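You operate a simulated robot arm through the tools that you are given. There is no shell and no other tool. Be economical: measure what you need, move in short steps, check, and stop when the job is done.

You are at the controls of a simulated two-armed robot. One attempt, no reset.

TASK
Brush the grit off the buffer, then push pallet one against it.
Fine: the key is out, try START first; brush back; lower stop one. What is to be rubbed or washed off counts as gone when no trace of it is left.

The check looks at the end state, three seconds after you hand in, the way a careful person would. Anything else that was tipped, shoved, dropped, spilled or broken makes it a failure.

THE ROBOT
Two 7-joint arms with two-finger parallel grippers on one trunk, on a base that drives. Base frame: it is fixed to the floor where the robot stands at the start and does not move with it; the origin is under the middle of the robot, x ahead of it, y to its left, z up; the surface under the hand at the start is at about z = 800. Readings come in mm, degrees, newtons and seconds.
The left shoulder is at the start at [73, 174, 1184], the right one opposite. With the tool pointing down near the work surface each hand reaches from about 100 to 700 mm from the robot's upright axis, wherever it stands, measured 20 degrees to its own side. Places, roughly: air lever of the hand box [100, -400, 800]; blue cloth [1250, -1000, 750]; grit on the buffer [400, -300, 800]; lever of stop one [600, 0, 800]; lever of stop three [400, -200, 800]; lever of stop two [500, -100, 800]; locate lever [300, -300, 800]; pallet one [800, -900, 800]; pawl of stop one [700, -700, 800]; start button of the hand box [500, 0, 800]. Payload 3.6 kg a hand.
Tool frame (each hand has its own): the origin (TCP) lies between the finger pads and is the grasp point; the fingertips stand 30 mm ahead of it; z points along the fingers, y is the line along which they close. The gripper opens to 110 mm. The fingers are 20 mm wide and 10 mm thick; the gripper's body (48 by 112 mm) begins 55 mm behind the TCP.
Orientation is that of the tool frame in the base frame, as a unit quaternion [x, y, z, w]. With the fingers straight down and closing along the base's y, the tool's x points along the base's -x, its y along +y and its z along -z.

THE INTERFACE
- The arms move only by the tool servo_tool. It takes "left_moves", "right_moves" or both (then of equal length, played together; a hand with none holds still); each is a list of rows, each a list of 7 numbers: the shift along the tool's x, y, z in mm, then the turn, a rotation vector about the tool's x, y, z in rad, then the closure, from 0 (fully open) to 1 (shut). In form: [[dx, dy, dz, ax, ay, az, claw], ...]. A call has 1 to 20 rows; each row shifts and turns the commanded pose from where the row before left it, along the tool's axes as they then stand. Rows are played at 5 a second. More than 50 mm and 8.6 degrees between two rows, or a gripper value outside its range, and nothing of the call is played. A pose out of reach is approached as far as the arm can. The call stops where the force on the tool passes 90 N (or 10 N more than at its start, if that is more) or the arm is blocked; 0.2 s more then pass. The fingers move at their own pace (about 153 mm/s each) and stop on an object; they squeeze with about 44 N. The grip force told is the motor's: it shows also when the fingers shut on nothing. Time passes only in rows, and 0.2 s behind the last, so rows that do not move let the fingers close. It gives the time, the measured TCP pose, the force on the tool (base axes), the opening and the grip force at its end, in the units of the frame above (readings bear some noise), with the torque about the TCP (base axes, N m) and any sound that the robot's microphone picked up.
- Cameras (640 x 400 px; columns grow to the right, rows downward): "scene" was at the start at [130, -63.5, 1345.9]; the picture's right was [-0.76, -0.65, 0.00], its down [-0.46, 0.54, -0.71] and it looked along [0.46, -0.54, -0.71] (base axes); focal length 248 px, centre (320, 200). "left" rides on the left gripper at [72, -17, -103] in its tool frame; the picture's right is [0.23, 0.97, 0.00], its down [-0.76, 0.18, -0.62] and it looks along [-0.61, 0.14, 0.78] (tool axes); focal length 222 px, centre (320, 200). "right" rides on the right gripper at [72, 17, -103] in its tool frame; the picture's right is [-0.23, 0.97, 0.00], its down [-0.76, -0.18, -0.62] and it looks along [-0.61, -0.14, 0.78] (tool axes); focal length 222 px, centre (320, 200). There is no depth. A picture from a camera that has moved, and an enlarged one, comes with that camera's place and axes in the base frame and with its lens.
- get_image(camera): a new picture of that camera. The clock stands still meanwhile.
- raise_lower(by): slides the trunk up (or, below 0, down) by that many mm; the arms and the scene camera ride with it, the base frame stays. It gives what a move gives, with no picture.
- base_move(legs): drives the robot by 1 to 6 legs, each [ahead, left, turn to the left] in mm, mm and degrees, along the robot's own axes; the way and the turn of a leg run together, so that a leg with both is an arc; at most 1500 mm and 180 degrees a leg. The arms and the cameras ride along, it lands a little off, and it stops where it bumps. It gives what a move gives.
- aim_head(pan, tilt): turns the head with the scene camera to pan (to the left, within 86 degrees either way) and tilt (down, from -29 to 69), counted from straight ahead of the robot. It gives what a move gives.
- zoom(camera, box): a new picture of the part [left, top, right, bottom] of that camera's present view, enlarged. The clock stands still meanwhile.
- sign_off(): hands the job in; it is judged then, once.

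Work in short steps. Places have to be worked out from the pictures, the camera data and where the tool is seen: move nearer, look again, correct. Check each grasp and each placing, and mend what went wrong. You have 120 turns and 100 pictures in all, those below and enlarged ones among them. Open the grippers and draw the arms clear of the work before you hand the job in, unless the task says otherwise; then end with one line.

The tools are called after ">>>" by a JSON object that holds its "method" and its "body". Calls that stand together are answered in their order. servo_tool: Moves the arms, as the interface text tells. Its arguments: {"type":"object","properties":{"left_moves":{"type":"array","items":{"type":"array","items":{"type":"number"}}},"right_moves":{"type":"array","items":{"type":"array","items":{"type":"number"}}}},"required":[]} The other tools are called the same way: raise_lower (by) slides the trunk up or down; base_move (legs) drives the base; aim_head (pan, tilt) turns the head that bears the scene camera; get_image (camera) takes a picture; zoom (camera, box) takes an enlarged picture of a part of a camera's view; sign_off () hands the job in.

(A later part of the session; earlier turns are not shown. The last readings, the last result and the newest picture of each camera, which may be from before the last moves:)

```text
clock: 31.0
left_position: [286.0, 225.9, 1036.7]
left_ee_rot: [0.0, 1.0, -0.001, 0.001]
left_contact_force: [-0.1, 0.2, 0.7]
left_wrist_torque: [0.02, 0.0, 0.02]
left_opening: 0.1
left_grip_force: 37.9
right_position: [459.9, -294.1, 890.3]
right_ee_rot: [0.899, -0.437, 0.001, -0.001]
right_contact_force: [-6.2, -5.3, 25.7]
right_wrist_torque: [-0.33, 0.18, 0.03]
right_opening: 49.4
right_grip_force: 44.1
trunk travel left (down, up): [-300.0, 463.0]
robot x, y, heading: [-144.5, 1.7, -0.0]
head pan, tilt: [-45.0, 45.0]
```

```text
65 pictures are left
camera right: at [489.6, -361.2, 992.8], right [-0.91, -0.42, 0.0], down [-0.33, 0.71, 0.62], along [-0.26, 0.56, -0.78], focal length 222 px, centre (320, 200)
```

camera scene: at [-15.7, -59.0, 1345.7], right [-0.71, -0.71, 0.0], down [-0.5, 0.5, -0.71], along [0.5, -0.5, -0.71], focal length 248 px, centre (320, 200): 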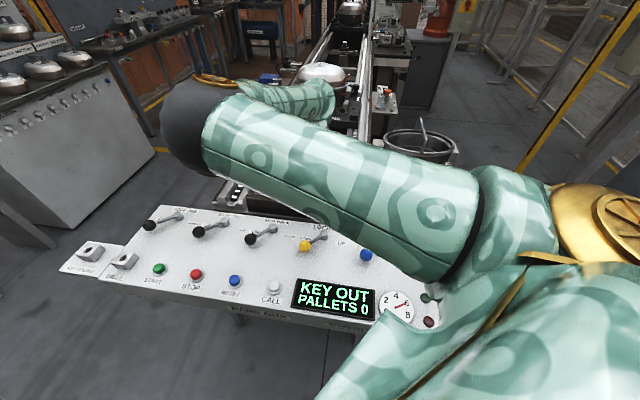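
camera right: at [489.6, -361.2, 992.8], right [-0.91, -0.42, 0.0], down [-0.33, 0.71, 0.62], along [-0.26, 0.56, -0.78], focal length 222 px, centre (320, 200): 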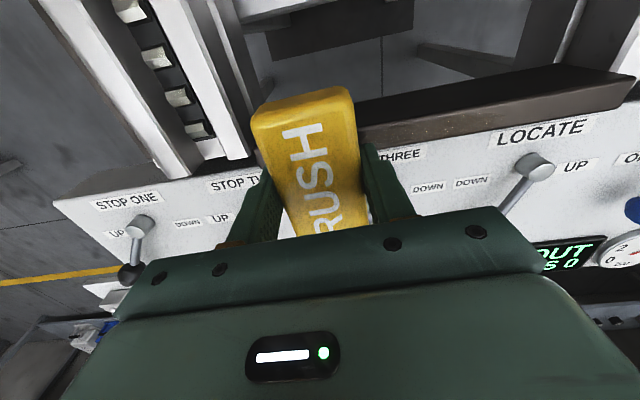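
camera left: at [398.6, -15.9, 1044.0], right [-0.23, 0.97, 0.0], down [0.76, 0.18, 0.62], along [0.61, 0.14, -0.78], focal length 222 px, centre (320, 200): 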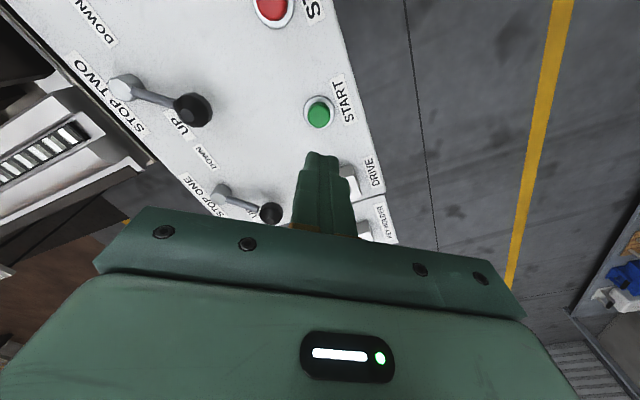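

Much cleaner, some specks remain. I sweep back and forth once more.

>>> {"method": "servo_tool", "body": {"right_moves": [[0, 17, 0, 0, 0, 0, 1], [0, 17, 0, 0, 0, 0, 1], [0, 17, 0, 0, 0, 0, 1], [0, 17, 0, 0, 0, 0, 1], [0, 17, 0, 0, 0, 0, 1], [0, 17, 0, 0, 0, 0, 1], [0, 17, 0, 0, 0, 0, 1], [0, 17, 0, 0, 0, 0, 1], [0, 17, 0, 0, 0, 0, 1], [0, -17, 0, 0, 0, 0, 1], [0, -17, 0, 0, 0, 0, 1], [0, -17, 0, 0, 0, 0, 1], [0, -17, 0, 0, 0, 0, 1], [0, -17, 0, 0, 0, 0, 1], [0, -17, 0, 0, 0, 0, 1], [0, -17, 0, 0, 0, 0, 1], [0, -17, 0, 0, 0, 0, 1], [0, -17, 0, 0, 0, 0, 1]]}}

>>> {"method": "zoom", "body": {"camera": "right", "box": [340, 50, 640, 220]}}

```text
clock: 34.8
left_position: [285.5, 224.7, 1037.4]
left_ee_rot: [0.0, 1.0, 0.0, 0.001]
left_contact_force: [-0.3, 0.5, -0.1]
left_wrist_torque: [0.0, 0.03, -0.02]
left_opening: 0.1
left_grip_force: 37.5
right_position: [459.1, -294.1, 889.9]
right_ee_rot: [0.9, -0.437, 0.001, -0.001]
right_contact_force: [-3.9, -5.3, 24.2]
right_wrist_torque: [-0.39, 0.25, 0.03]
right_opening: 49.2
right_grip_force: 43.8
trunk travel left (down, up): [-300.0, 463.0]
robot x, y, heading: [-149.1, -0.6, 0.1]
head pan, tilt: [-45.0, 45.0]
```

```text
2.13 times, centred on (490, 135) of right
camera zoom: at [489.1, -361.8, 992.4], right [-0.91, -0.42, 0.0], down [-0.33, 0.71, 0.62], along [-0.26, 0.56, -0.78], focal length 474 px, centre (-43, 339)
```

zoom: 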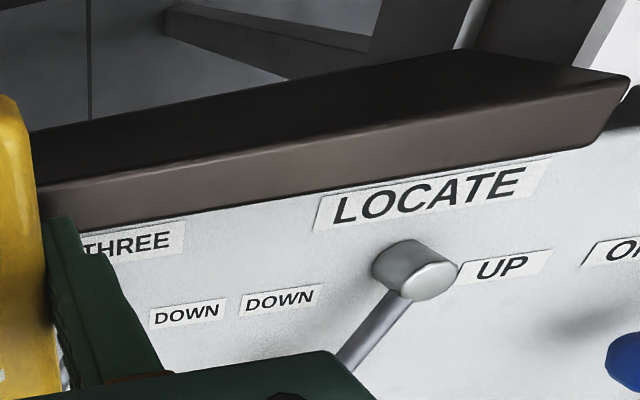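

That portion is spotless. I lift and move toward the bench, checking the rest of the beam on the way.

>>> {"method": "servo_tool", "body": {"right_moves": [[0, 0, -35, 0, 0, 0, 1], [0, 0, -35, 0, 0, 0, 1], [6, 43, 0, 0, 0, 0, 1], [6, 43, 0, 0, 0, 0, 1], [6, 43, 0, 0, 0, 0, 1]]}}

>>> {"method": "zoom", "body": {"camera": "right", "box": [60, 50, 460, 250]}}

```text
clock: 36.0
left_position: [290.2, 224.0, 1036.0]
left_ee_rot: [0.0, 1.0, -0.001, -0.001]
left_contact_force: [-0.1, -0.2, -0.3]
left_wrist_torque: [0.03, -0.03, -0.03]
left_opening: 0.0
left_grip_force: 37.7
right_position: [371.2, -389.0, 956.6]
right_ee_rot: [0.9, -0.437, -0.001, 0.0]
right_contact_force: [-0.7, 0.1, -0.2]
right_wrist_torque: [0.0, -0.03, 0.0]
right_opening: 49.6
right_grip_force: 43.9
trunk travel left (down, up): [-300.0, 463.0]
robot x, y, heading: [-153.2, -2.3, -0.1]
head pan, tilt: [-45.0, 45.0]
```

```text
1.60 times, centred on (260, 150) of right
camera zoom: at [401.4, -456.7, 1059.4], right [-0.91, -0.42, 0.0], down [-0.33, 0.71, 0.62], along [-0.26, 0.57, -0.78], focal length 355 px, centre (416, 280)
```

zoom: 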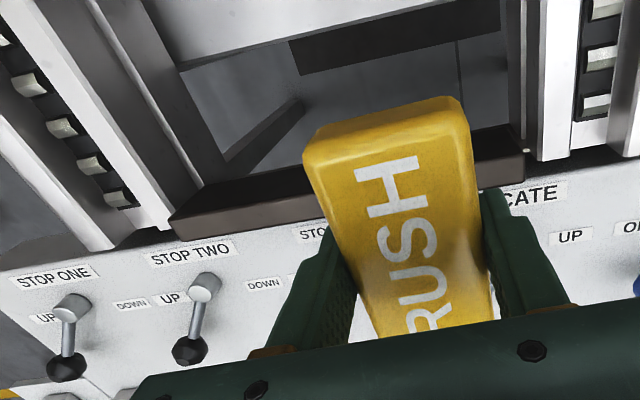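

Also clean there. On to the bench above the brush's place.

>>> {"method": "servo_tool", "body": {"right_moves": [[6.3, 43.4, 0, 0, 0, 0, 1], [6.3, 43.4, 0, 0, 0, 0, 1], [6.3, 43.4, 0, 0, 0, 0, 1], [6.3, 43.4, 0, 0, 0, 0, 1], [6.3, 43.4, 0, 0, 0, 0, 1], [6.3, 43.4, 0, 0, 0, 0, 1], [0, 0, 0, 0, 0, 0, 1]]}}

>>> {"method": "get_image", "body": {"camera": "right"}}

```text
clock: 37.6
left_position: [289.3, 224.9, 1034.6]
left_ee_rot: [0.0, 1.0, 0.0, 0.0]
left_contact_force: [-0.2, 0.9, 1.2]
left_wrist_torque: [0.0, 0.0, 0.0]
left_opening: 0.0
left_grip_force: 38.1
right_position: [188.8, -577.5, 958.3]
right_ee_rot: [0.899, -0.438, -0.001, 0.002]
right_contact_force: [0.1, 0.2, -0.9]
right_wrist_torque: [0.0, -0.06, 0.01]
right_opening: 49.6
right_grip_force: 44.1
trunk travel left (down, up): [-300.0, 463.0]
robot x, y, heading: [-149.8, -0.4, -0.0]
head pan, tilt: [-45.0, 45.0]
```

```text
62 pictures are left
camera right: at [219.7, -644.9, 1060.3], right [-0.91, -0.42, 0.0], down [-0.33, 0.71, 0.62], along [-0.26, 0.56, -0.78], focal length 222 px, centre (320, 200)
```

right: 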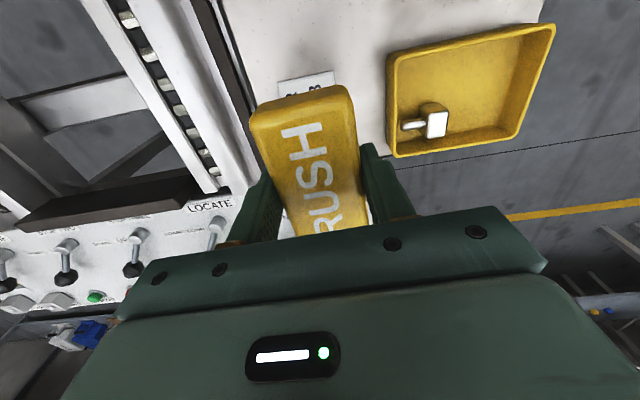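

Same place as before within 3 mm. I lower it onto the bench and release after contact.

>>> {"method": "servo_tool", "body": {"right_moves": [[2, 0, 45, 0, 0, 0, 1], [0, 0, 45, 0, 0, 0, 1], [0, 0, 15, 0, 0, 0, 1], [0, 0, 6, 0, 0, 0, 1], [0, 0, 3, 0, 0, 0, 1]]}}

```text
clock: 38.8
left_position: [288.5, 224.7, 1036.4]
left_ee_rot: [0.001, 1.0, -0.001, 0.0]
left_contact_force: [-1.0, -0.7, -0.3]
left_wrist_torque: [0.04, 0.02, 0.03]
left_opening: 0.0
left_grip_force: 38.1
right_position: [190.7, -580.4, 844.1]
right_ee_rot: [0.899, -0.438, 0.0, 0.0]
right_contact_force: [0.3, 1.1, -1.3]
right_wrist_torque: [-0.01, -0.02, -0.02]
right_opening: 49.4
right_grip_force: 44.2
trunk travel left (down, up): [-300.0, 463.0]
robot x, y, heading: [-146.0, -0.0, 0.4]
head pan, tilt: [-45.0, 45.0]
```

>>> {"method": "servo_tool", "body": {"right_moves": [[0, 0, 2, 0, 0, 0, 1], [0, 0, 1.5, 0, 0, 0, 1]]}}

```text
clock: 39.4
left_position: [288.6, 225.8, 1036.3]
left_ee_rot: [0.0, 1.0, 0.0, 0.0]
left_contact_force: [0.3, 0.1, -0.5]
left_wrist_torque: [0.03, 0.01, 0.0]
left_opening: 0.3
left_grip_force: 38.3
right_position: [190.7, -579.9, 841.2]
right_ee_rot: [0.899, -0.438, 0.0, 0.001]
right_contact_force: [1.0, -2.1, 9.5]
right_wrist_torque: [-0.01, -0.26, -0.02]
right_opening: 49.5
right_grip_force: 44.0
trunk travel left (down, up): [-300.0, 463.0]
robot x, y, heading: [-150.4, -0.1, 0.1]
head pan, tilt: [-45.0, 45.0]
```

Contact on the bench. I open to 82 mm, rise, and check.

>>> {"method": "servo_tool", "body": {"right_moves": [[0, 0, 0, 0, 0, 0, 0.25], [0, 0, 0, 0, 0, 0, 0.25], [0, 0, -20, 0, 0, 0, 0.25], [0, 0, -40, 0, 0, 0, 0.25], [0, 0, -45, 0, 0, 0, 0.25], [0, 0, -45, 0, 0, 0, 0.25]]}}

>>> {"method": "get_image", "body": {"camera": "right"}}

```text
clock: 40.8
left_position: [289.3, 225.1, 1035.5]
left_ee_rot: [0.0, 1.0, 0.0, 0.0]
left_contact_force: [0.0, -1.0, 0.0]
left_wrist_torque: [0.04, 0.0, 0.0]
left_opening: 0.0
left_grip_force: 37.9
right_position: [190.3, -581.0, 990.9]
right_ee_rot: [0.899, -0.437, 0.0, -0.001]
right_contact_force: [-0.1, 1.1, 0.8]
right_wrist_torque: [0.02, -0.03, 0.01]
right_opening: 82.5
right_grip_force: 0.1
trunk travel left (down, up): [-300.0, 463.0]
robot x, y, heading: [-148.1, -1.7, -0.3]
head pan, tilt: [-45.0, 45.0]
```

```text
61 pictures are left
camera right: at [220.9, -648.0, 1093.1], right [-0.91, -0.42, 0.0], down [-0.33, 0.71, 0.62], along [-0.26, 0.56, -0.78], focal length 222 px, centre (320, 200)
```

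right: 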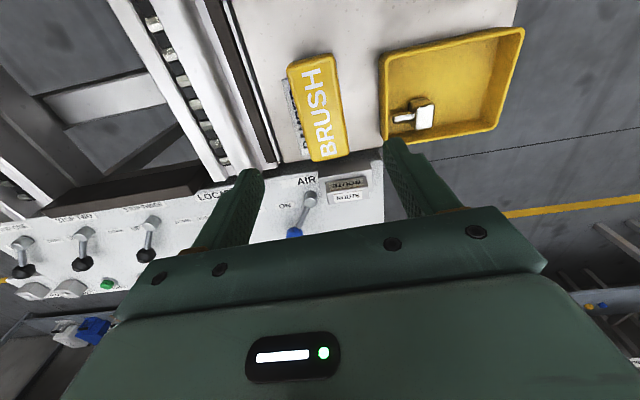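

Brush is back upright. I check the whole buffer now.

>>> {"method": "zoom", "body": {"camera": "right", "box": [30, 140, 230, 230]}}

```text
3.20 times, centred on (130, 185) of right
camera zoom: at [220.9, -648.0, 1093.1], right [-0.91, -0.42, 0.0], down [-0.33, 0.71, 0.62], along [-0.26, 0.56, -0.78], focal length 711 px, centre (928, 248)
```

zoom: 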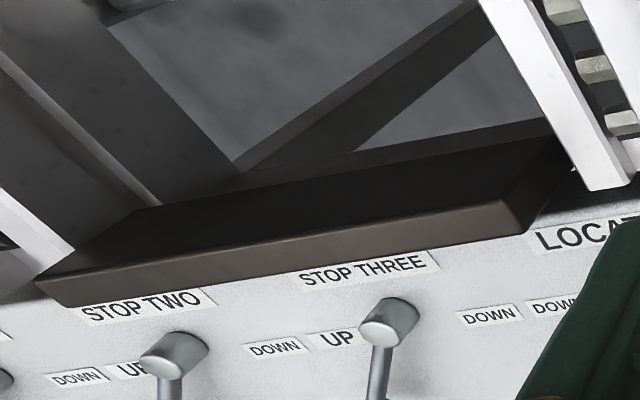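

Buffer is clean all over. Now stop one: I raise the right hand a bit and drive forward 150 mm again.

>>> {"method": "servo_tool", "body": {"right_moves": [[0, 0, -40, 0, 0, 0, 0.25], [0, 0, -40, 0, 0, 0, 0.25]]}}

>>> {"method": "base_move", "body": {"legs": [[150, 0, 0]]}}

>>> {"method": "aim_head", "body": {"pan": -25, "tilt": 42}}

>>> {"method": "get_image", "body": {"camera": "scene"}}

```text
clock: 41.4
left_position: [288.9, 224.4, 1035.7]
left_ee_rot: [0.0, 1.0, 0.0, -0.001]
left_contact_force: [-0.1, 0.5, -0.9]
left_wrist_torque: [0.02, 0.04, -0.02]
left_opening: 0.0
left_grip_force: 37.7
right_position: [190.0, -580.7, 1070.0]
right_ee_rot: [0.899, -0.439, 0.0, 0.001]
right_contact_force: [0.0, 0.1, -0.5]
right_wrist_torque: [0.0, 0.01, -0.02]
right_opening: 82.8
right_grip_force: 0.1
trunk travel left (down, up): [-300.0, 463.0]
robot x, y, heading: [-149.2, -1.0, 0.3]
head pan, tilt: [-45.0, 45.0]
```

```text
clock: 42.8
left_position: [441.2, 225.2, 1035.7]
left_ee_rot: [0.0, 1.0, 0.0, -0.001]
left_contact_force: [0.5, 0.8, 0.2]
left_wrist_torque: [0.01, 0.01, -0.03]
left_opening: 0.3
left_grip_force: 37.7
right_position: [343.4, -579.5, 1069.1]
right_ee_rot: [0.899, -0.437, 0.0, 0.0]
right_contact_force: [0.1, 0.6, -0.4]
right_wrist_torque: [-0.01, 0.05, -0.01]
right_opening: 82.4
right_grip_force: 0.0
trunk travel left (down, up): [-300.0, 463.0]
robot x, y, heading: [1.0, -0.6, -0.1]
head pan, tilt: [-45.0, 45.0]
```

```text
clock: 43.6
left_position: [440.8, 224.2, 1036.3]
left_ee_rot: [0.0, 1.0, 0.0, 0.0]
left_contact_force: [-0.2, 0.2, 0.0]
left_wrist_torque: [-0.01, 0.02, 0.03]
left_opening: 0.0
left_grip_force: 37.9
right_position: [340.6, -578.1, 1069.2]
right_ee_rot: [0.899, -0.438, 0.001, 0.0]
right_contact_force: [0.1, 0.6, 0.2]
right_wrist_torque: [0.0, 0.0, 0.03]
right_opening: 82.4
right_grip_force: 0.1
trunk travel left (down, up): [-300.0, 463.0]
robot x, y, heading: [3.5, 2.2, -0.1]
head pan, tilt: [-25.0, 42.0]
```

```text
59 pictures are left
camera scene: at [153.6, -36.8, 1350.0], right [-0.42, -0.91, 0.0], down [-0.61, 0.28, -0.74], along [0.67, -0.31, -0.67], focal length 248 px, centre (320, 200)
```

scene: 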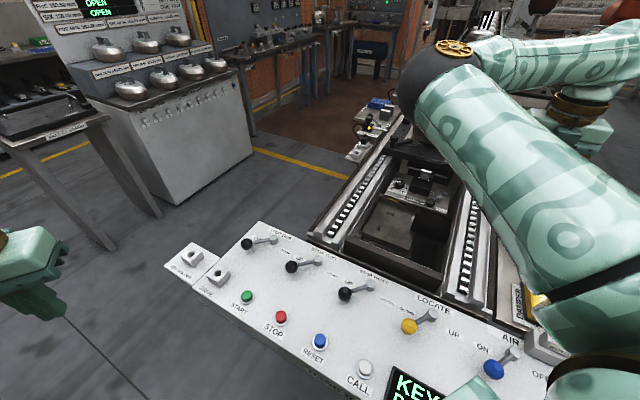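

Stop-one knob confirmed at (601,-32,828), pivot (597,-103). I bring the closed left hand above the free side of the lever.

>>> {"method": "servo_tool", "body": {"left_moves": [[-24.4, -35.2, 9.5, 0, 0, 0, 1], [-24.4, -35.2, 9.5, 0, 0, 0, 1], [-24.4, -35.2, 9.5, 0, 0, 0, 1], [-24.4, -35.2, 9.5, 0, 0, 0, 1], [-24.4, -35.2, 9.5, 0, 0, 0, 1], [-24.4, -35.2, 9.5, 0, 0, 0, 1], [-24.4, -35.2, 9.5, 0, 0, 0, 1], [-24.4, -35.2, 9.5, 0, 0, 0, 1], [0, 0, 0, 0, 0, 0, 1]]}}

>>> {"method": "get_image", "body": {"camera": "left"}}

```text
clock: 45.6
left_position: [601.1, -46.9, 962.5]
left_ee_rot: [0.0, 1.0, 0.002, 0.0]
left_contact_force: [0.6, 1.1, 0.3]
left_wrist_torque: [0.01, -0.03, 0.04]
left_opening: 0.1
left_grip_force: 37.9
left hand out of reach, approached as far as the arm can: row 8
right_position: [341.9, -580.2, 1069.9]
right_ee_rot: [0.899, -0.437, 0.0, 0.0]
right_contact_force: [0.0, 0.4, 0.3]
right_wrist_torque: [-0.02, 0.01, -0.01]
right_opening: 82.6
right_grip_force: 0.1
trunk travel left (down, up): [-300.0, 463.0]
robot x, y, heading: [-0.5, 0.9, -0.1]
head pan, tilt: [-25.0, 42.0]
```

```text
58 pictures are left
camera left: at [528.1, -63.7, 1065.8], right [-0.23, 0.97, 0.0], down [0.76, 0.18, 0.62], along [0.61, 0.14, -0.78], focal length 222 px, centre (320, 200)
```

left: 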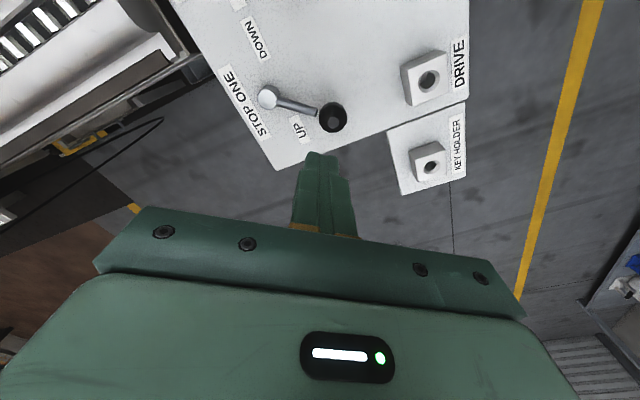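

Slightly out of reach. I shift the base along the panel (ahead 80, left 62).

>>> {"method": "base_move", "body": {"legs": [[80, 62, 0]]}}

```text
clock: 46.8
left_position: [681.2, 15.2, 962.3]
left_ee_rot: [0.0, 1.0, -0.001, 0.0]
left_contact_force: [-0.2, 1.1, 0.2]
left_wrist_torque: [0.01, 0.01, -0.02]
left_opening: 0.0
left_grip_force: 37.7
right_position: [422.6, -516.6, 1071.3]
right_ee_rot: [0.899, -0.438, 0.0, 0.001]
right_contact_force: [0.0, -0.2, -1.1]
right_wrist_torque: [-0.05, 0.02, -0.02]
right_opening: 82.3
right_grip_force: 0.1
trunk travel left (down, up): [-300.0, 463.0]
robot x, y, heading: [82.1, 62.6, -0.1]
head pan, tilt: [-25.0, 42.0]
```

>>> {"method": "servo_tool", "body": {"left_moves": [[22.5, -36, 0, 0, 0, 0, 1], [22.5, -36, 0, 0, 0, 0, 1], [0, 0, 40, 0, 0, 0, 1], [0, 0, 40, 0, 0, 0, 1]]}}

>>> {"method": "get_image", "body": {"camera": "left"}}

```text
clock: 47.8
left_position: [632.9, -40.3, 881.7]
left_ee_rot: [-0.002, 1.0, -0.001, 0.002]
left_contact_force: [0.4, -0.5, 0.7]
left_wrist_torque: [0.02, 0.03, 0.0]
left_opening: 0.0
left_grip_force: 37.6
left hand out of reach, approached as far as the arm can: row 2, 3, 4
right_position: [420.8, -517.9, 1070.0]
right_ee_rot: [0.899, -0.438, 0.0, 0.0]
right_contact_force: [-0.3, 0.2, 0.6]
right_wrist_torque: [0.0, 0.01, 0.01]
right_opening: 82.1
right_grip_force: 0.1
trunk travel left (down, up): [-300.0, 463.0]
robot x, y, heading: [81.1, 67.0, 0.2]
head pan, tilt: [-25.0, 42.0]
```

```text
57 pictures are left
camera left: at [559.5, -56.7, 985.5], right [-0.23, 0.97, 0.0], down [0.76, 0.18, 0.63], along [0.61, 0.14, -0.78], focal length 222 px, centre (320, 200)
```

left: 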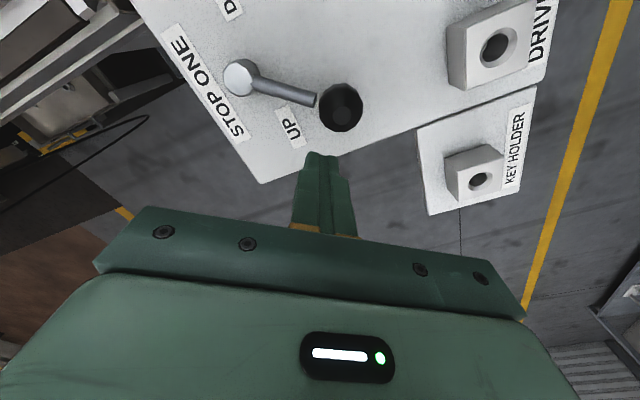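

The left arm can't get far enough across. I raise it and turn the robot 25° right so the lever lies more in front of the left arm.

>>> {"method": "servo_tool", "body": {"left_moves": [[0, 0, -40, 0, 0, 0, 1], [0, 0, -40, 0, 0, 0, 1], [0, 0, -40, 0, 0, 0, 1]]}}

>>> {"method": "base_move", "body": {"legs": [[0, 0, -25]]}}

```text
clock: 48.5
left_position: [631.7, -41.2, 1004.3]
left_ee_rot: [0.0, 1.0, 0.0, 0.001]
left_contact_force: [0.5, 0.2, 0.2]
left_wrist_torque: [0.0, 0.0, 0.02]
left_opening: 0.0
left_grip_force: 37.7
right_position: [421.7, -516.7, 1069.6]
right_ee_rot: [0.899, -0.437, 0.001, 0.0]
right_contact_force: [0.1, 0.0, -0.2]
right_wrist_torque: [0.02, 0.0, -0.02]
right_opening: 82.9
right_grip_force: 0.1
trunk travel left (down, up): [-300.0, 463.0]
robot x, y, heading: [80.4, 62.0, 0.1]
head pan, tilt: [-25.0, 42.0]
```

```text
clock: 50.2
left_position: [536.3, -265.0, 1003.5]
left_ee_rot: [0.218, 0.976, 0.0, 0.0]
left_contact_force: [0.3, 0.4, 0.2]
left_wrist_torque: [-0.01, 0.01, 0.01]
left_opening: 0.1
left_grip_force: 37.8
right_position: [141.4, -608.1, 1069.6]
right_ee_rot: [0.782, -0.624, 0.001, 0.0]
right_contact_force: [0.2, -0.3, -0.5]
right_wrist_torque: [0.0, -0.02, 0.02]
right_opening: 82.6
right_grip_force: 0.1
trunk travel left (down, up): [-300.0, 463.0]
robot x, y, heading: [78.2, 62.9, -25.2]
head pan, tilt: [-25.0, 42.0]
```

>>> {"method": "servo_tool", "body": {"left_moves": [[-0.3, 46.1, 8, 0, 0, 0, 1], [-0.3, 46.1, 8, 0, 0, 0, 1], [-0.3, 46.1, 8, 0, 0, 0, 1], [-0.3, 46.1, 8, 0, 0, 0, 1], [-0.3, 46.1, 8, 0, 0, 0, 1], [0, 0, 40, 0, 0, 0, 1], [0, 0, 30, 0, 0, 0, 1]]}}

>>> {"method": "get_image", "body": {"camera": "left"}}

```text
clock: 51.8
left_position: [635.4, -56.7, 891.8]
left_ee_rot: [0.218, 0.976, -0.002, 0.001]
left_contact_force: [0.1, 0.5, 1.1]
left_wrist_torque: [-0.02, 0.02, 0.02]
left_opening: 0.0
left_grip_force: 37.4
right_position: [142.1, -607.6, 1070.9]
right_ee_rot: [0.781, -0.624, 0.0, -0.001]
right_contact_force: [-0.5, 1.0, -0.9]
right_wrist_torque: [-0.01, -0.01, -0.01]
right_opening: 82.3
right_grip_force: 0.1
trunk travel left (down, up): [-300.0, 463.0]
robot x, y, heading: [80.9, 61.9, -25.4]
head pan, tilt: [-25.0, 42.0]
```

```text
56 pictures are left
camera left: at [562.0, -40.5, 996.0], right [0.21, 0.98, 0.0], down [0.76, -0.16, 0.62], along [0.61, -0.13, -0.78], focal length 222 px, centre (320, 200)
```

left: 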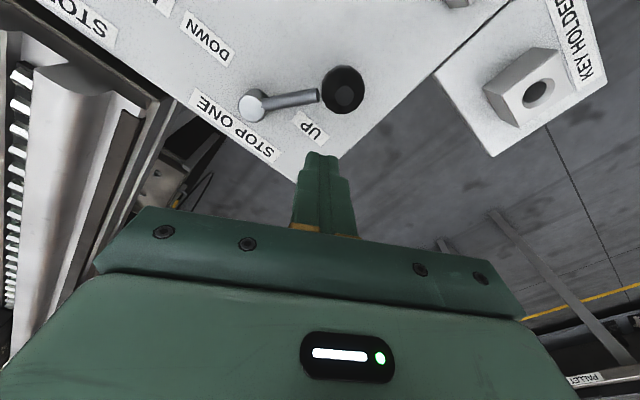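

Position good. I lower to knob height and begin pushing the knob round its arc.

>>> {"method": "servo_tool", "body": {"left_moves": [[0, 0, 25, 0, 0, 0, 1], [0, 0, 23, 0, 0, 0, 1], [13.5, 1.9, 0, 0, 0, 0, 1], [12.5, -0.9, 0, 0, 0, 0, 1], [12, -3.6, 0, 0, 0, 0, 1]]}}

>>> {"method": "get_image", "body": {"camera": "left"}}

```text
clock: 53.0
left_position: [598.9, -42.8, 843.4]
left_ee_rot: [0.218, 0.976, 0.0, 0.0]
left_contact_force: [0.1, -0.6, -0.2]
left_wrist_torque: [-0.01, 0.02, 0.04]
left_opening: 0.1
left_grip_force: 37.3
right_position: [141.3, -607.6, 1070.9]
right_ee_rot: [0.782, -0.623, 0.001, 0.0]
right_contact_force: [-0.2, -0.6, -0.3]
right_wrist_torque: [0.02, 0.01, 0.02]
right_opening: 82.5
right_grip_force: 0.1
trunk travel left (down, up): [-300.0, 463.0]
robot x, y, heading: [82.4, 65.3, -25.1]
head pan, tilt: [-25.0, 42.0]
```

```text
55 pictures are left
camera left: at [526.1, -27.6, 948.6], right [0.21, 0.98, 0.0], down [0.76, -0.16, 0.62], along [0.61, -0.13, -0.78], focal length 222 px, centre (320, 200)
```

left: 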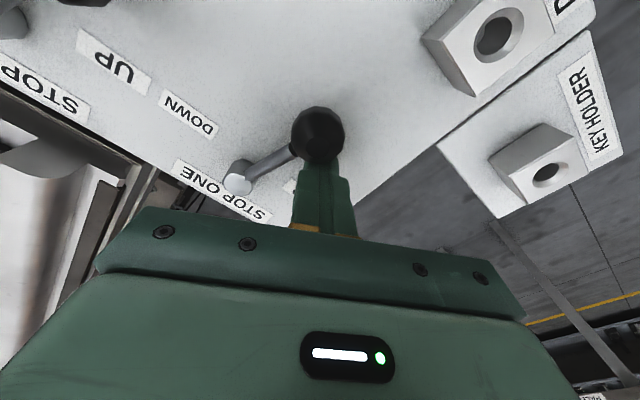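

The lever is turning with the finger. I continue round the arc.

>>> {"method": "servo_tool", "body": {"left_moves": [[11, -5.8, 0, 0, 0, 0, 1], [9.5, -8.1, 0, 0, 0, 0, 1], [7.7, -10, 0, 0, 0, 0, 1], [5.4, -11.2, 0, 0, 0, 0, 1], [3, -12.2, 0, 0, 0, 0, 1]]}}

>>> {"method": "get_image", "body": {"camera": "left"}}

```text
clock: 54.2
left_position: [550.8, -63.1, 844.8]
left_ee_rot: [0.212, 0.977, 0.001, 0.002]
left_contact_force: [18.1, 31.1, 9.8]
left_wrist_torque: [0.39, -0.18, -0.19]
left_opening: 0.0
left_grip_force: 37.7
right_position: [146.5, -602.5, 1071.5]
right_ee_rot: [0.783, -0.622, 0.0, 0.002]
right_contact_force: [0.2, -1.3, -0.3]
right_wrist_torque: [0.01, 0.03, 0.01]
right_opening: 82.5
right_grip_force: 0.1
trunk travel left (down, up): [-300.0, 463.0]
robot x, y, heading: [80.7, 63.5, -24.8]
head pan, tilt: [-25.0, 42.0]
```

```text
54 pictures are left
camera left: at [477.8, -47.7, 947.8], right [0.2, 0.98, 0.0], down [0.76, -0.16, 0.62], along [0.61, -0.12, -0.78], focal length 222 px, centre (320, 200)
```

left: 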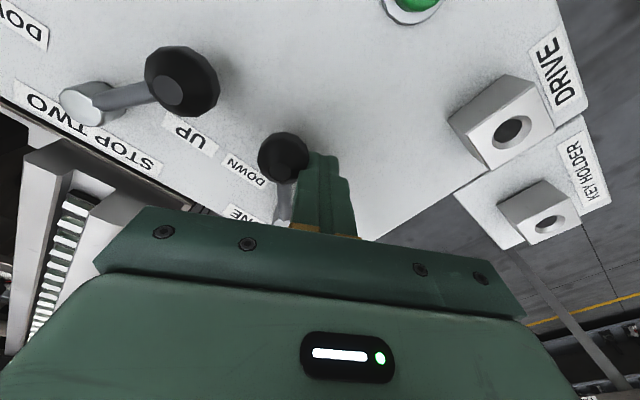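

Reached the end stop (36 N). I back off, raise the hand and check lever and pawl.

>>> {"method": "servo_tool", "body": {"left_moves": [[-5, 18, 0, 0, 0, 0, 1], [0, 10, -30, 0, 0, 0, 1], [0, 0, -45, 0, 0, 0, 1], [10, 40, -20, 0, 0, 0, 1], [10, 40, -20, 0, 0, 0, 1], [10, 40, -20, 0, 0, 0, 1], [10, 40, -20, 0, 0, 0, 1], [10, 40, -20, 0, 0, 0, 1]]}}

>>> {"method": "get_image", "body": {"camera": "scene"}}

```text
clock: 56.0
left_position: [603.0, 158.2, 1019.8]
left_ee_rot: [0.219, 0.976, -0.001, 0.0]
left_contact_force: [-0.5, 0.4, 0.2]
left_wrist_torque: [-0.07, 0.01, -0.03]
left_opening: 0.0
left_grip_force: 38.2
right_position: [141.4, -607.4, 1070.4]
right_ee_rot: [0.782, -0.623, 0.0, 0.0]
right_contact_force: [0.5, -0.7, -0.3]
right_wrist_torque: [0.04, 0.01, 0.01]
right_opening: 82.5
right_grip_force: 0.1
trunk travel left (down, up): [-300.0, 463.0]
robot x, y, heading: [79.9, 63.8, -25.2]
head pan, tilt: [-25.0, 42.0]
```

```text
53 pictures are left
camera scene: at [203.1, -35.8, 1350.1], right [-0.77, -0.64, 0.0], down [-0.43, 0.51, -0.74], along [0.48, -0.57, -0.67], focal length 248 px, centre (320, 200)
```

scene: 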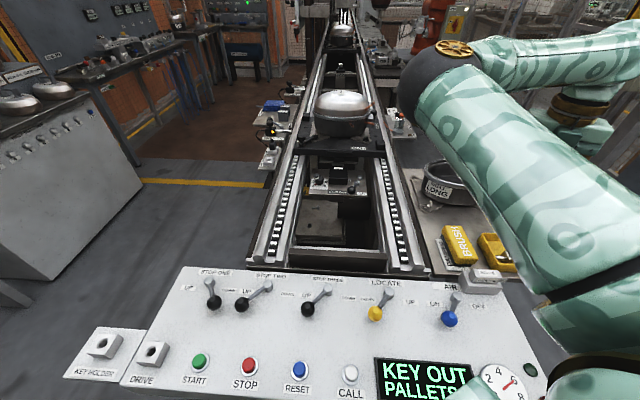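

>>> {"method": "zoom", "body": {"camera": "scene", "box": [250, 20, 440, 210]}}

>>> {"method": "zoom", "body": {"camera": "scene", "box": [170, 260, 430, 340]}}

```text
2.11 times, centred on (345, 115) of scene
camera zoom: at [203.1, -35.8, 1350.1], right [-0.77, -0.64, 0.0], down [-0.43, 0.51, -0.74], along [0.48, -0.57, -0.67], focal length 523 px, centre (267, 379)
```

zoom: 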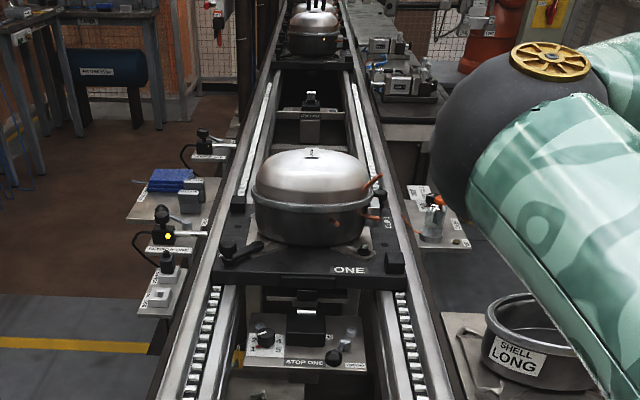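

```text
2.46 times, centred on (300, 300) of scene
camera zoom: at [203.1, -35.8, 1350.1], right [-0.77, -0.64, 0.0], down [-0.43, 0.51, -0.74], along [0.48, -0.57, -0.67], focal length 611 px, centre (369, -46)
```

zoom: 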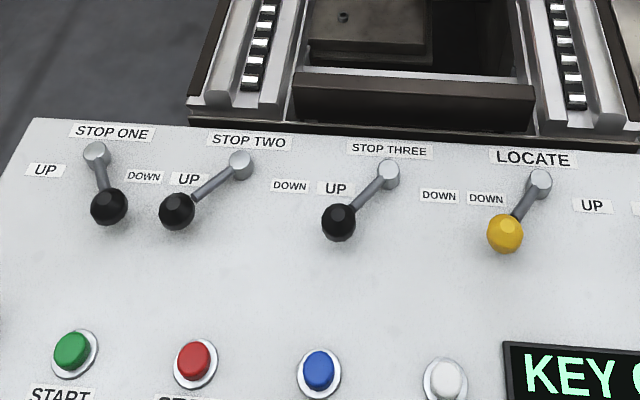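

The lever points to DOWN side. I zoom on the pawls to compare stop one with stop two.

>>> {"method": "zoom", "body": {"camera": "scene", "box": [300, 130, 390, 200]}}

>>> {"method": "zoom", "body": {"camera": "scene", "box": [310, 20, 390, 80]}}

```text
5.71 times, centred on (345, 165) of scene
camera zoom: at [203.1, -35.8, 1350.1], right [-0.77, -0.64, 0.0], down [-0.43, 0.51, -0.74], along [0.48, -0.57, -0.67], focal length 1419 px, centre (177, 400)
```

zoom: 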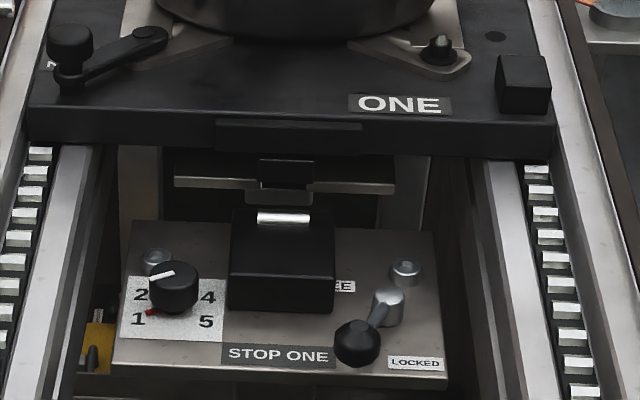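

```text
6.67 times, centred on (350, 50) of scene
camera zoom: at [203.1, -35.8, 1350.1], right [-0.77, -0.64, 0.0], down [-0.43, 0.51, -0.74], along [0.48, -0.57, -0.67], focal length 1656 px, centre (120, 1200)
```

zoom: 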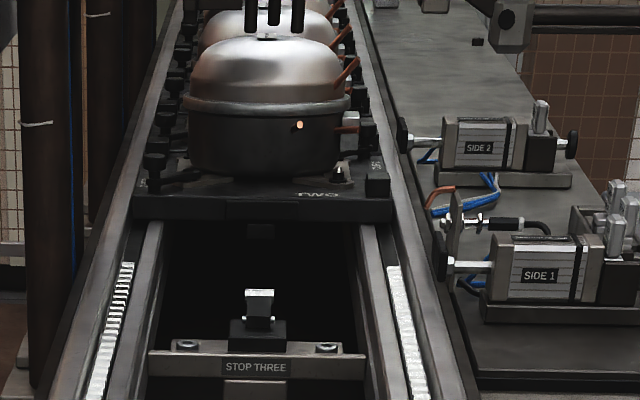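

Stop one's pawl has dropped flush into its block; dial and local lock knob untouched. Now I raise the trunk and drive round to the left (+u) side of the line, looking as I go.

>>> {"method": "raise_lower", "body": {"by": 150}}

>>> {"method": "base_move", "body": {"legs": [[446, 895, 0], [0, 0, -26.5]]}}

>>> {"method": "aim_head", "body": {"pan": -15, "tilt": 30}}

>>> {"method": "get_image", "body": {"camera": "scene"}}

```text
clock: 57.8
left_position: [603.0, 154.2, 1168.6]
left_ee_rot: [0.218, 0.976, 0.0, 0.0]
left_contact_force: [0.1, -0.4, -1.1]
left_wrist_torque: [-0.02, 0.02, -0.01]
left_opening: 0.0
left_grip_force: 38.1
right_position: [142.3, -606.8, 1220.0]
right_ee_rot: [0.782, -0.623, 0.0, -0.001]
right_contact_force: [-0.3, -0.8, -1.0]
right_wrist_torque: [-0.02, 0.01, 0.01]
right_opening: 82.8
right_grip_force: 0.0
trunk travel left (down, up): [-450.0, 313.0]
robot x, y, heading: [77.3, 64.3, -25.3]
head pan, tilt: [-25.0, 42.0]
```

```text
clock: 64.3
left_position: [1372.1, 531.0, 1170.3]
left_ee_rot: [0.433, 0.902, 0.0, 0.001]
left_contact_force: [-1.0, -0.2, -0.6]
left_wrist_torque: [-0.02, 0.01, -0.01]
left_opening: 0.1
left_grip_force: 38.0
right_position: [622.8, 47.3, 1220.7]
right_ee_rot: [-0.621, 0.784, 0.0, -0.001]
right_contact_force: [-0.2, -1.1, -0.1]
right_wrist_torque: [-0.01, 0.01, -0.02]
right_opening: 82.6
right_grip_force: 0.0
trunk travel left (down, up): [-450.0, 313.0]
robot x, y, heading: [861.6, 682.2, -51.3]
head pan, tilt: [-25.0, 42.0]
```

```text
clock: 65.0
left_position: [1372.7, 531.8, 1169.7]
left_ee_rot: [0.433, 0.902, 0.0, 0.001]
left_contact_force: [0.3, -0.4, 0.8]
left_wrist_torque: [0.0, -0.02, 0.0]
left_opening: 0.0
left_grip_force: 37.7
right_position: [623.3, 49.2, 1219.1]
right_ee_rot: [-0.621, 0.784, 0.0, 0.0]
right_contact_force: [0.9, 0.8, 0.1]
right_wrist_torque: [-0.02, -0.01, 0.03]
right_opening: 82.8
right_grip_force: 0.0
trunk travel left (down, up): [-450.0, 313.0]
robot x, y, heading: [864.9, 679.0, -51.3]
head pan, tilt: [-15.0, 30.0]
```

```text
48 pictures are left
camera scene: at [917.1, 567.8, 1520.1], right [-0.92, -0.4, 0.0], down [-0.2, 0.46, -0.87], along [0.35, -0.79, -0.5], focal length 248 px, centre (320, 200)
```

scene: 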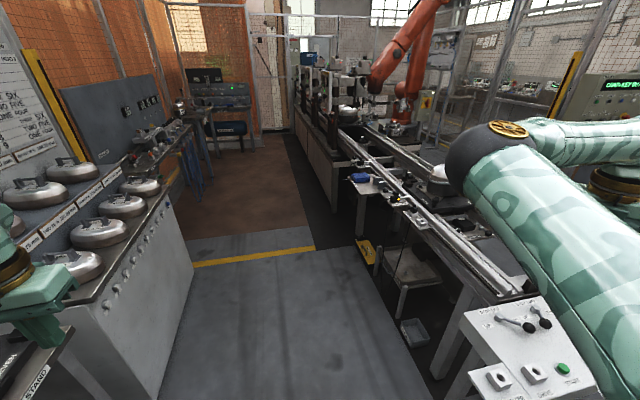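

The aisle is clear up to the boards. I drive along it about 1310 mm and turn right to face the line.

>>> {"method": "base_move", "body": {"legs": [[1313, 0, 0], [0, 0, -90.4]]}}

>>> {"method": "aim_head", "body": {"pan": 0, "tilt": 40}}

>>> {"method": "get_image", "body": {"camera": "scene"}}

```text
clock: 75.4
left_position: [1524.6, -853.7, 1169.2]
left_ee_rot: [0.944, 0.329, 0.0, 0.0]
left_contact_force: [0.3, 0.3, -0.1]
left_wrist_torque: [0.02, -0.02, 0.0]
left_opening: 0.0
left_grip_force: 38.0
right_position: [1048.3, -101.9, 1220.4]
right_ee_rot: [0.117, 0.993, 0.0, 0.0]
right_contact_force: [1.4, 0.8, -0.5]
right_wrist_torque: [0.0, 0.01, -0.05]
right_opening: 82.4
right_grip_force: 0.1
trunk travel left (down, up): [-450.0, 313.0]
robot x, y, heading: [1673.5, -346.4, -141.6]
head pan, tilt: [-15.0, 30.0]
```

```text
clock: 76.2
left_position: [1526.8, -855.2, 1169.4]
left_ee_rot: [0.945, 0.328, -0.001, 0.001]
left_contact_force: [-0.3, -0.6, -0.4]
left_wrist_torque: [-0.01, -0.01, -0.02]
left_opening: 0.0
left_grip_force: 37.6
right_position: [1047.9, -102.6, 1220.0]
right_ee_rot: [0.119, 0.993, 0.0, 0.0]
right_contact_force: [0.2, 0.3, 0.1]
right_wrist_torque: [-0.03, -0.05, -0.03]
right_opening: 82.7
right_grip_force: 0.1
trunk travel left (down, up): [-450.0, 313.0]
robot x, y, heading: [1676.0, -344.6, -141.6]
head pan, tilt: [0.0, 40.0]
```

```text
47 pictures are left
camera scene: at [1581.2, -419.7, 1504.8], right [-0.62, 0.78, 0.0], down [0.5, 0.4, -0.77], along [-0.6, -0.47, -0.64], focal length 248 px, centre (320, 200)
```

scene: 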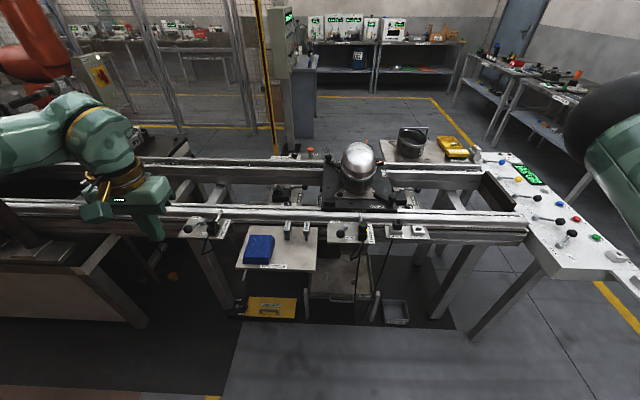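

Excellent view from the side. I zoom on pallet one and its surroundings.

>>> {"method": "zoom", "body": {"camera": "scene", "box": [230, 130, 530, 270]}}

>>> {"method": "zoom", "body": {"camera": "scene", "box": [290, 130, 430, 240]}}

```text
2.13 times, centred on (380, 200) of scene
camera zoom: at [1581.2, -419.7, 1504.8], right [-0.62, 0.78, 0.0], down [0.5, 0.4, -0.77], along [-0.6, -0.47, -0.64], focal length 530 px, centre (192, 200)
```

zoom: 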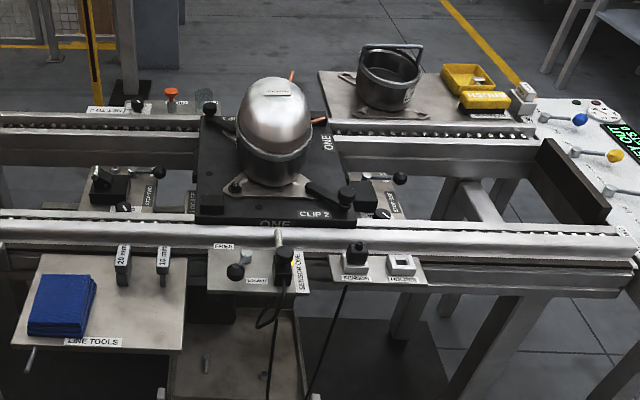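

```text
3.64 times, centred on (360, 185) of scene
camera zoom: at [1581.2, -419.7, 1504.8], right [-0.62, 0.78, 0.0], down [0.5, 0.4, -0.77], along [-0.6, -0.47, -0.64], focal length 903 px, centre (174, 254)
```

zoom: 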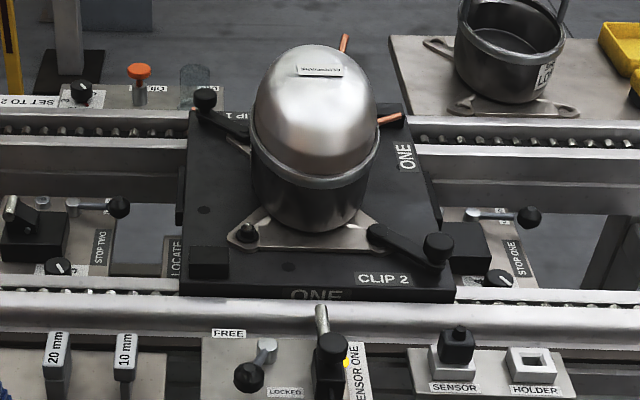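

Pallet one: rear edge at w≈775 mm from the buffer centre along the line, front ≈485, top z≈855. I turn the right wrist back to its natural yaw and retract the left hand.

>>> {"method": "servo_tool", "body": {"right_moves": [[0, 0, 0, 0, 0, 0.149, 1], [0, 0, 0, 0, 0, 0.149, 1], [0, 0, 0, 0, 0, 0.149, 1], [0, 0, 0, 0, 0, 0.149, 1], [0, 0, 0, 0, 0, 0.149, 1], [0, 0, 0, 0, 0, 0.149, 1], [0, 0, 0, 0, 0, 0.149, 1], [0, 0, 0, 0, 0, 0.149, 1], [0, 0, 0, 0, 0, 0.149, 1], [0, 0, 0, 0, 0, 0.149, 1], [0, 0, 0, 0, 0, 0.149, 1], [0, 0, 0, 0, 0, 0.149, 1], [0, 0, 0, 0, 0, 0.149, 1], [0, 0, 0, 0, 0, 0.149, 1], [0, 0, 0, 0, 0, 0.149, 1]], "left_moves": [[20, 0, 0, 0, 0, 0, 1], [20, 0, 0, 0, 0, 0, 1], [20, 0, 0, 0, 0, 0, 1], [20, 0, 0, 0, 0, 0, 1], [20, 0, 0, 0, 0, 0, 1], [20, 0, 0, 0, 0, 0, 1], [0, 0, 0, 0, 0, 0, 1], [0, 0, 0, 0, 0, 0, 1], [0, 0, 0, 0, 0, 0, 1], [0, 0, 0, 0, 0, 0, 1], [0, 0, 0, 0, 0, 0, 1], [0, 0, 0, 0, 0, 0, 1], [0, 0, 0, 0, 0, 0, 1], [0, 0, 0, 0, 0, 0, 1], [0, 0, 0, 0, 0, 0, 1]]}}

```text
clock: 79.4
left_position: [1619.4, -779.5, 1170.2]
left_ee_rot: [0.944, 0.329, 0.0, 0.0]
left_contact_force: [-0.9, 0.6, 0.0]
left_wrist_torque: [-0.02, 0.02, 0.03]
left_opening: 0.1
left_grip_force: 38.0
right_position: [1048.4, -101.7, 1219.7]
right_ee_rot: [0.945, 0.328, 0.0, 0.001]
right_contact_force: [-0.7, -0.2, 0.0]
right_wrist_torque: [-0.02, -0.03, 0.01]
right_opening: 0.3
right_grip_force: 37.6
trunk travel left (down, up): [-450.0, 313.0]
robot x, y, heading: [1677.0, -344.7, -141.7]
head pan, tilt: [0.0, 40.0]
```

>>> {"method": "servo_tool", "body": {"right_moves": [[0, 48, 0, 0, 0, 0, 1], [0, 48, 0, 0, 0, 0, 1], [0, 48, 0, 0, 0, 0, 1], [0, 48, 0, 0, 0, 0, 1], [0, 48, 0, 0, 0, 0, 1], [0, 48, 0, 0, 0, 0, 1], [0, 48, 0, 0, 0, 0, 1], [0, 48, 0, 0, 0, 0, 1], [0, 48, 0, 0, 0, 0, 1]]}}

>>> {"method": "base_move", "body": {"legs": [[340, 87, 0]]}}

>>> {"method": "get_image", "body": {"camera": "scene"}}

```text
clock: 81.4
left_position: [1618.4, -779.9, 1169.9]
left_ee_rot: [0.945, 0.328, -0.001, 0.0]
left_contact_force: [-0.4, 0.6, -0.1]
left_wrist_torque: [-0.03, 0.04, -0.01]
left_opening: 0.1
left_grip_force: 37.5
right_position: [1163.0, -246.4, 1220.2]
right_ee_rot: [0.944, 0.329, 0.001, 0.0]
right_contact_force: [-0.3, 0.1, 0.4]
right_wrist_torque: [0.0, -0.01, 0.01]
right_opening: 0.2
right_grip_force: 37.6
right hand out of reach, approached as far as the arm can: row 4, 5, 6, 7, 8, 9
trunk travel left (down, up): [-450.0, 313.0]
robot x, y, heading: [1675.5, -344.4, -141.4]
head pan, tilt: [0.0, 40.0]
```

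```text
clock: 83.7
left_position: [1406.8, -1059.5, 1170.1]
left_ee_rot: [0.944, 0.329, -0.001, 0.0]
left_contact_force: [-0.1, -0.8, 0.0]
left_wrist_torque: [-0.03, 0.02, 0.01]
left_opening: 0.0
left_grip_force: 37.5
right_position: [950.1, -526.1, 1219.3]
right_ee_rot: [0.945, 0.328, 0.0, 0.0]
right_contact_force: [-0.4, -0.3, -0.1]
right_wrist_torque: [-0.02, 0.0, -0.01]
right_opening: 0.1
right_grip_force: 37.7
trunk travel left (down, up): [-450.0, 313.0]
robot x, y, heading: [1460.5, -624.1, -141.7]
head pan, tilt: [0.0, 40.0]
```

```text
44 pictures are left
camera scene: at [1368.3, -699.6, 1504.7], right [-0.62, 0.78, 0.0], down [0.5, 0.4, -0.77], along [-0.6, -0.47, -0.64], focal length 248 px, centre (320, 200)
```

scene: 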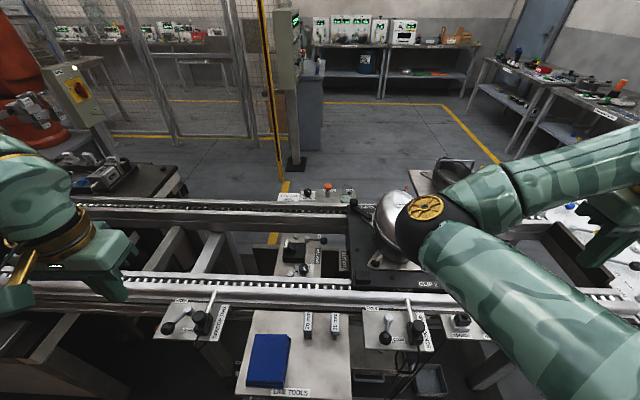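

The right arm's elbow would hang over the compressor; the left arm is better for pushing from behind. I shift the base 320 mm to the right so the left hand is behind the pallet.

>>> {"method": "base_move", "body": {"legs": [[0, -320, 0]]}}

>>> {"method": "get_image", "body": {"camera": "scene"}}

```text
clock: 85.8
left_position: [1206.7, -806.7, 1170.2]
left_ee_rot: [0.944, 0.329, -0.001, 0.0]
left_contact_force: [-0.5, 0.1, 0.4]
left_wrist_torque: [-0.01, -0.01, 0.02]
left_opening: 0.0
left_grip_force: 37.5
right_position: [749.7, -272.0, 1219.9]
right_ee_rot: [0.944, 0.329, 0.0, 0.0]
right_contact_force: [0.3, 0.2, -0.9]
right_wrist_torque: [-0.01, -0.02, 0.01]
right_opening: 0.0
right_grip_force: 38.1
trunk travel left (down, up): [-450.0, 313.0]
robot x, y, heading: [1262.6, -369.4, -141.8]
head pan, tilt: [0.0, 40.0]
```

```text
43 pictures are left
camera scene: at [1168.2, -445.2, 1504.8], right [-0.62, 0.78, 0.0], down [0.5, 0.4, -0.77], along [-0.6, -0.48, -0.64], focal length 248 px, centre (320, 200)
```

scene: 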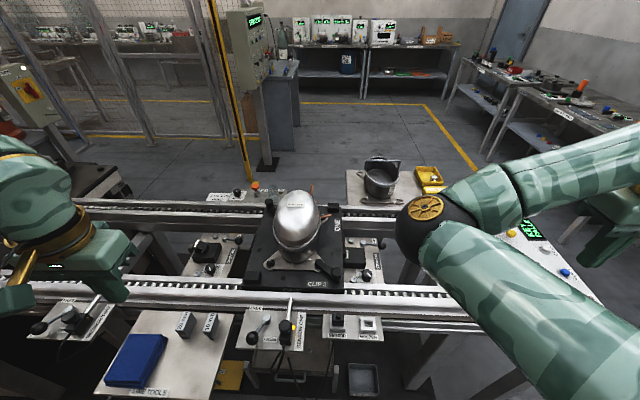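

>>> {"method": "zoom", "body": {"camera": "scene", "box": [180, 170, 400, 310]}}

```text
2.86 times, centred on (290, 240) of scene
camera zoom: at [1168.2, -445.2, 1504.8], right [-0.62, 0.78, 0.0], down [0.5, 0.4, -0.77], along [-0.6, -0.48, -0.64], focal length 710 px, centre (406, 86)
```

zoom: 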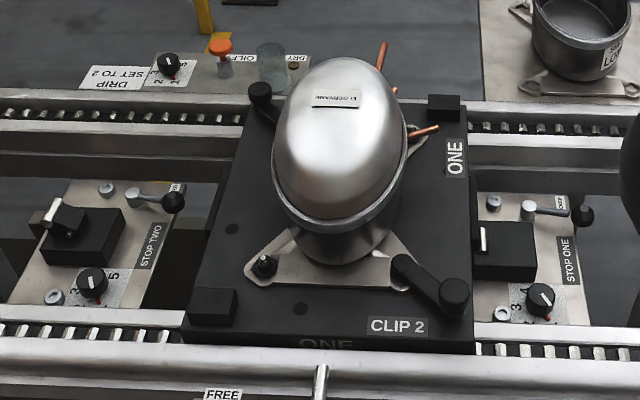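

Pawls differ clearly: stop two is up, stop one is down. Rear edge at w≈780. I move the left hand over to just behind the rear edge (w≈815, u≈45).

>>> {"method": "servo_tool", "body": {"left_moves": [[-43, -7, 0, 0, 0, 0, 1], [-43, -7, 0, 0, 0, 0, 1], [-43, -7, 0, 0, 0, 0, 1], [-43, -7, 0, 0, 0, 0, 1], [-43, -7, 0, 0, 0, 0, 1], [-43, -7, 0, 0, 0, 0, 1], [-44, -8, 0, 0, 0, 0, 1], [0, 0, 40, 0, 0, 0, 1], [0, 0, 40, 0, 0, 0, 1], [0, 0, 40, 0, 0, 0, 1], [0, 0, 40, 0, 0, 0, 1]]}}

>>> {"method": "get_image", "body": {"camera": "scene"}}

>>> {"method": "get_image", "body": {"camera": "left"}}

```text
clock: 88.2
left_position: [1007.7, -919.2, 1009.4]
left_ee_rot: [0.945, 0.328, -0.001, 0.0]
left_contact_force: [0.6, -0.5, -0.5]
left_wrist_torque: [-0.01, 0.02, -0.01]
left_opening: 0.1
left_grip_force: 37.5
left hand out of reach, approached as far as the arm can: row 6, 7
right_position: [750.9, -272.5, 1219.7]
right_ee_rot: [0.944, 0.329, 0.0, 0.0]
right_contact_force: [0.6, -0.5, -0.2]
right_wrist_torque: [0.05, 0.02, -0.04]
right_opening: 0.1
right_grip_force: 37.8
trunk travel left (down, up): [-450.0, 313.0]
robot x, y, heading: [1265.1, -371.0, -141.6]
head pan, tilt: [0.0, 40.0]
```

```text
41 pictures are left
camera scene: at [1168.2, -446.4, 1504.7], right [-0.62, 0.78, 0.0], down [0.5, 0.4, -0.77], along [-0.6, -0.47, -0.64], focal length 248 px, centre (320, 200)
```

scene: 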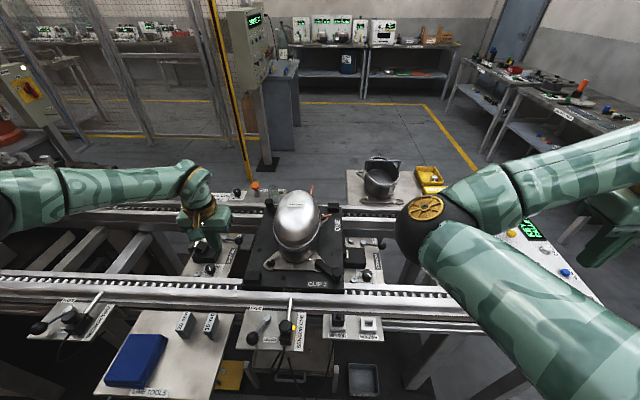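

```text
40 pictures are left
camera left: at [1053.7, -860.5, 1113.2], right [0.78, -0.62, 0.0], down [-0.49, -0.61, 0.62], along [-0.39, -0.49, -0.78], focal length 222 px, centre (320, 200)
```

left: 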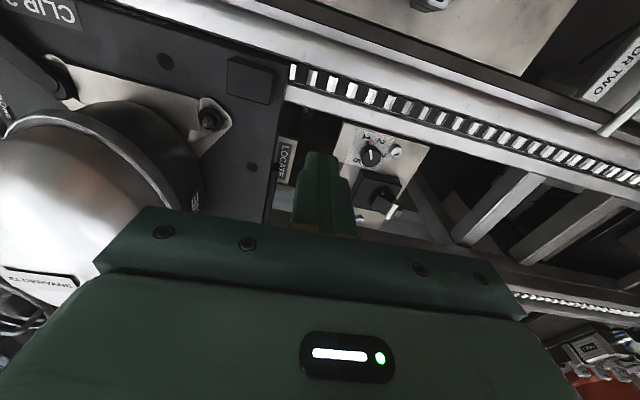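

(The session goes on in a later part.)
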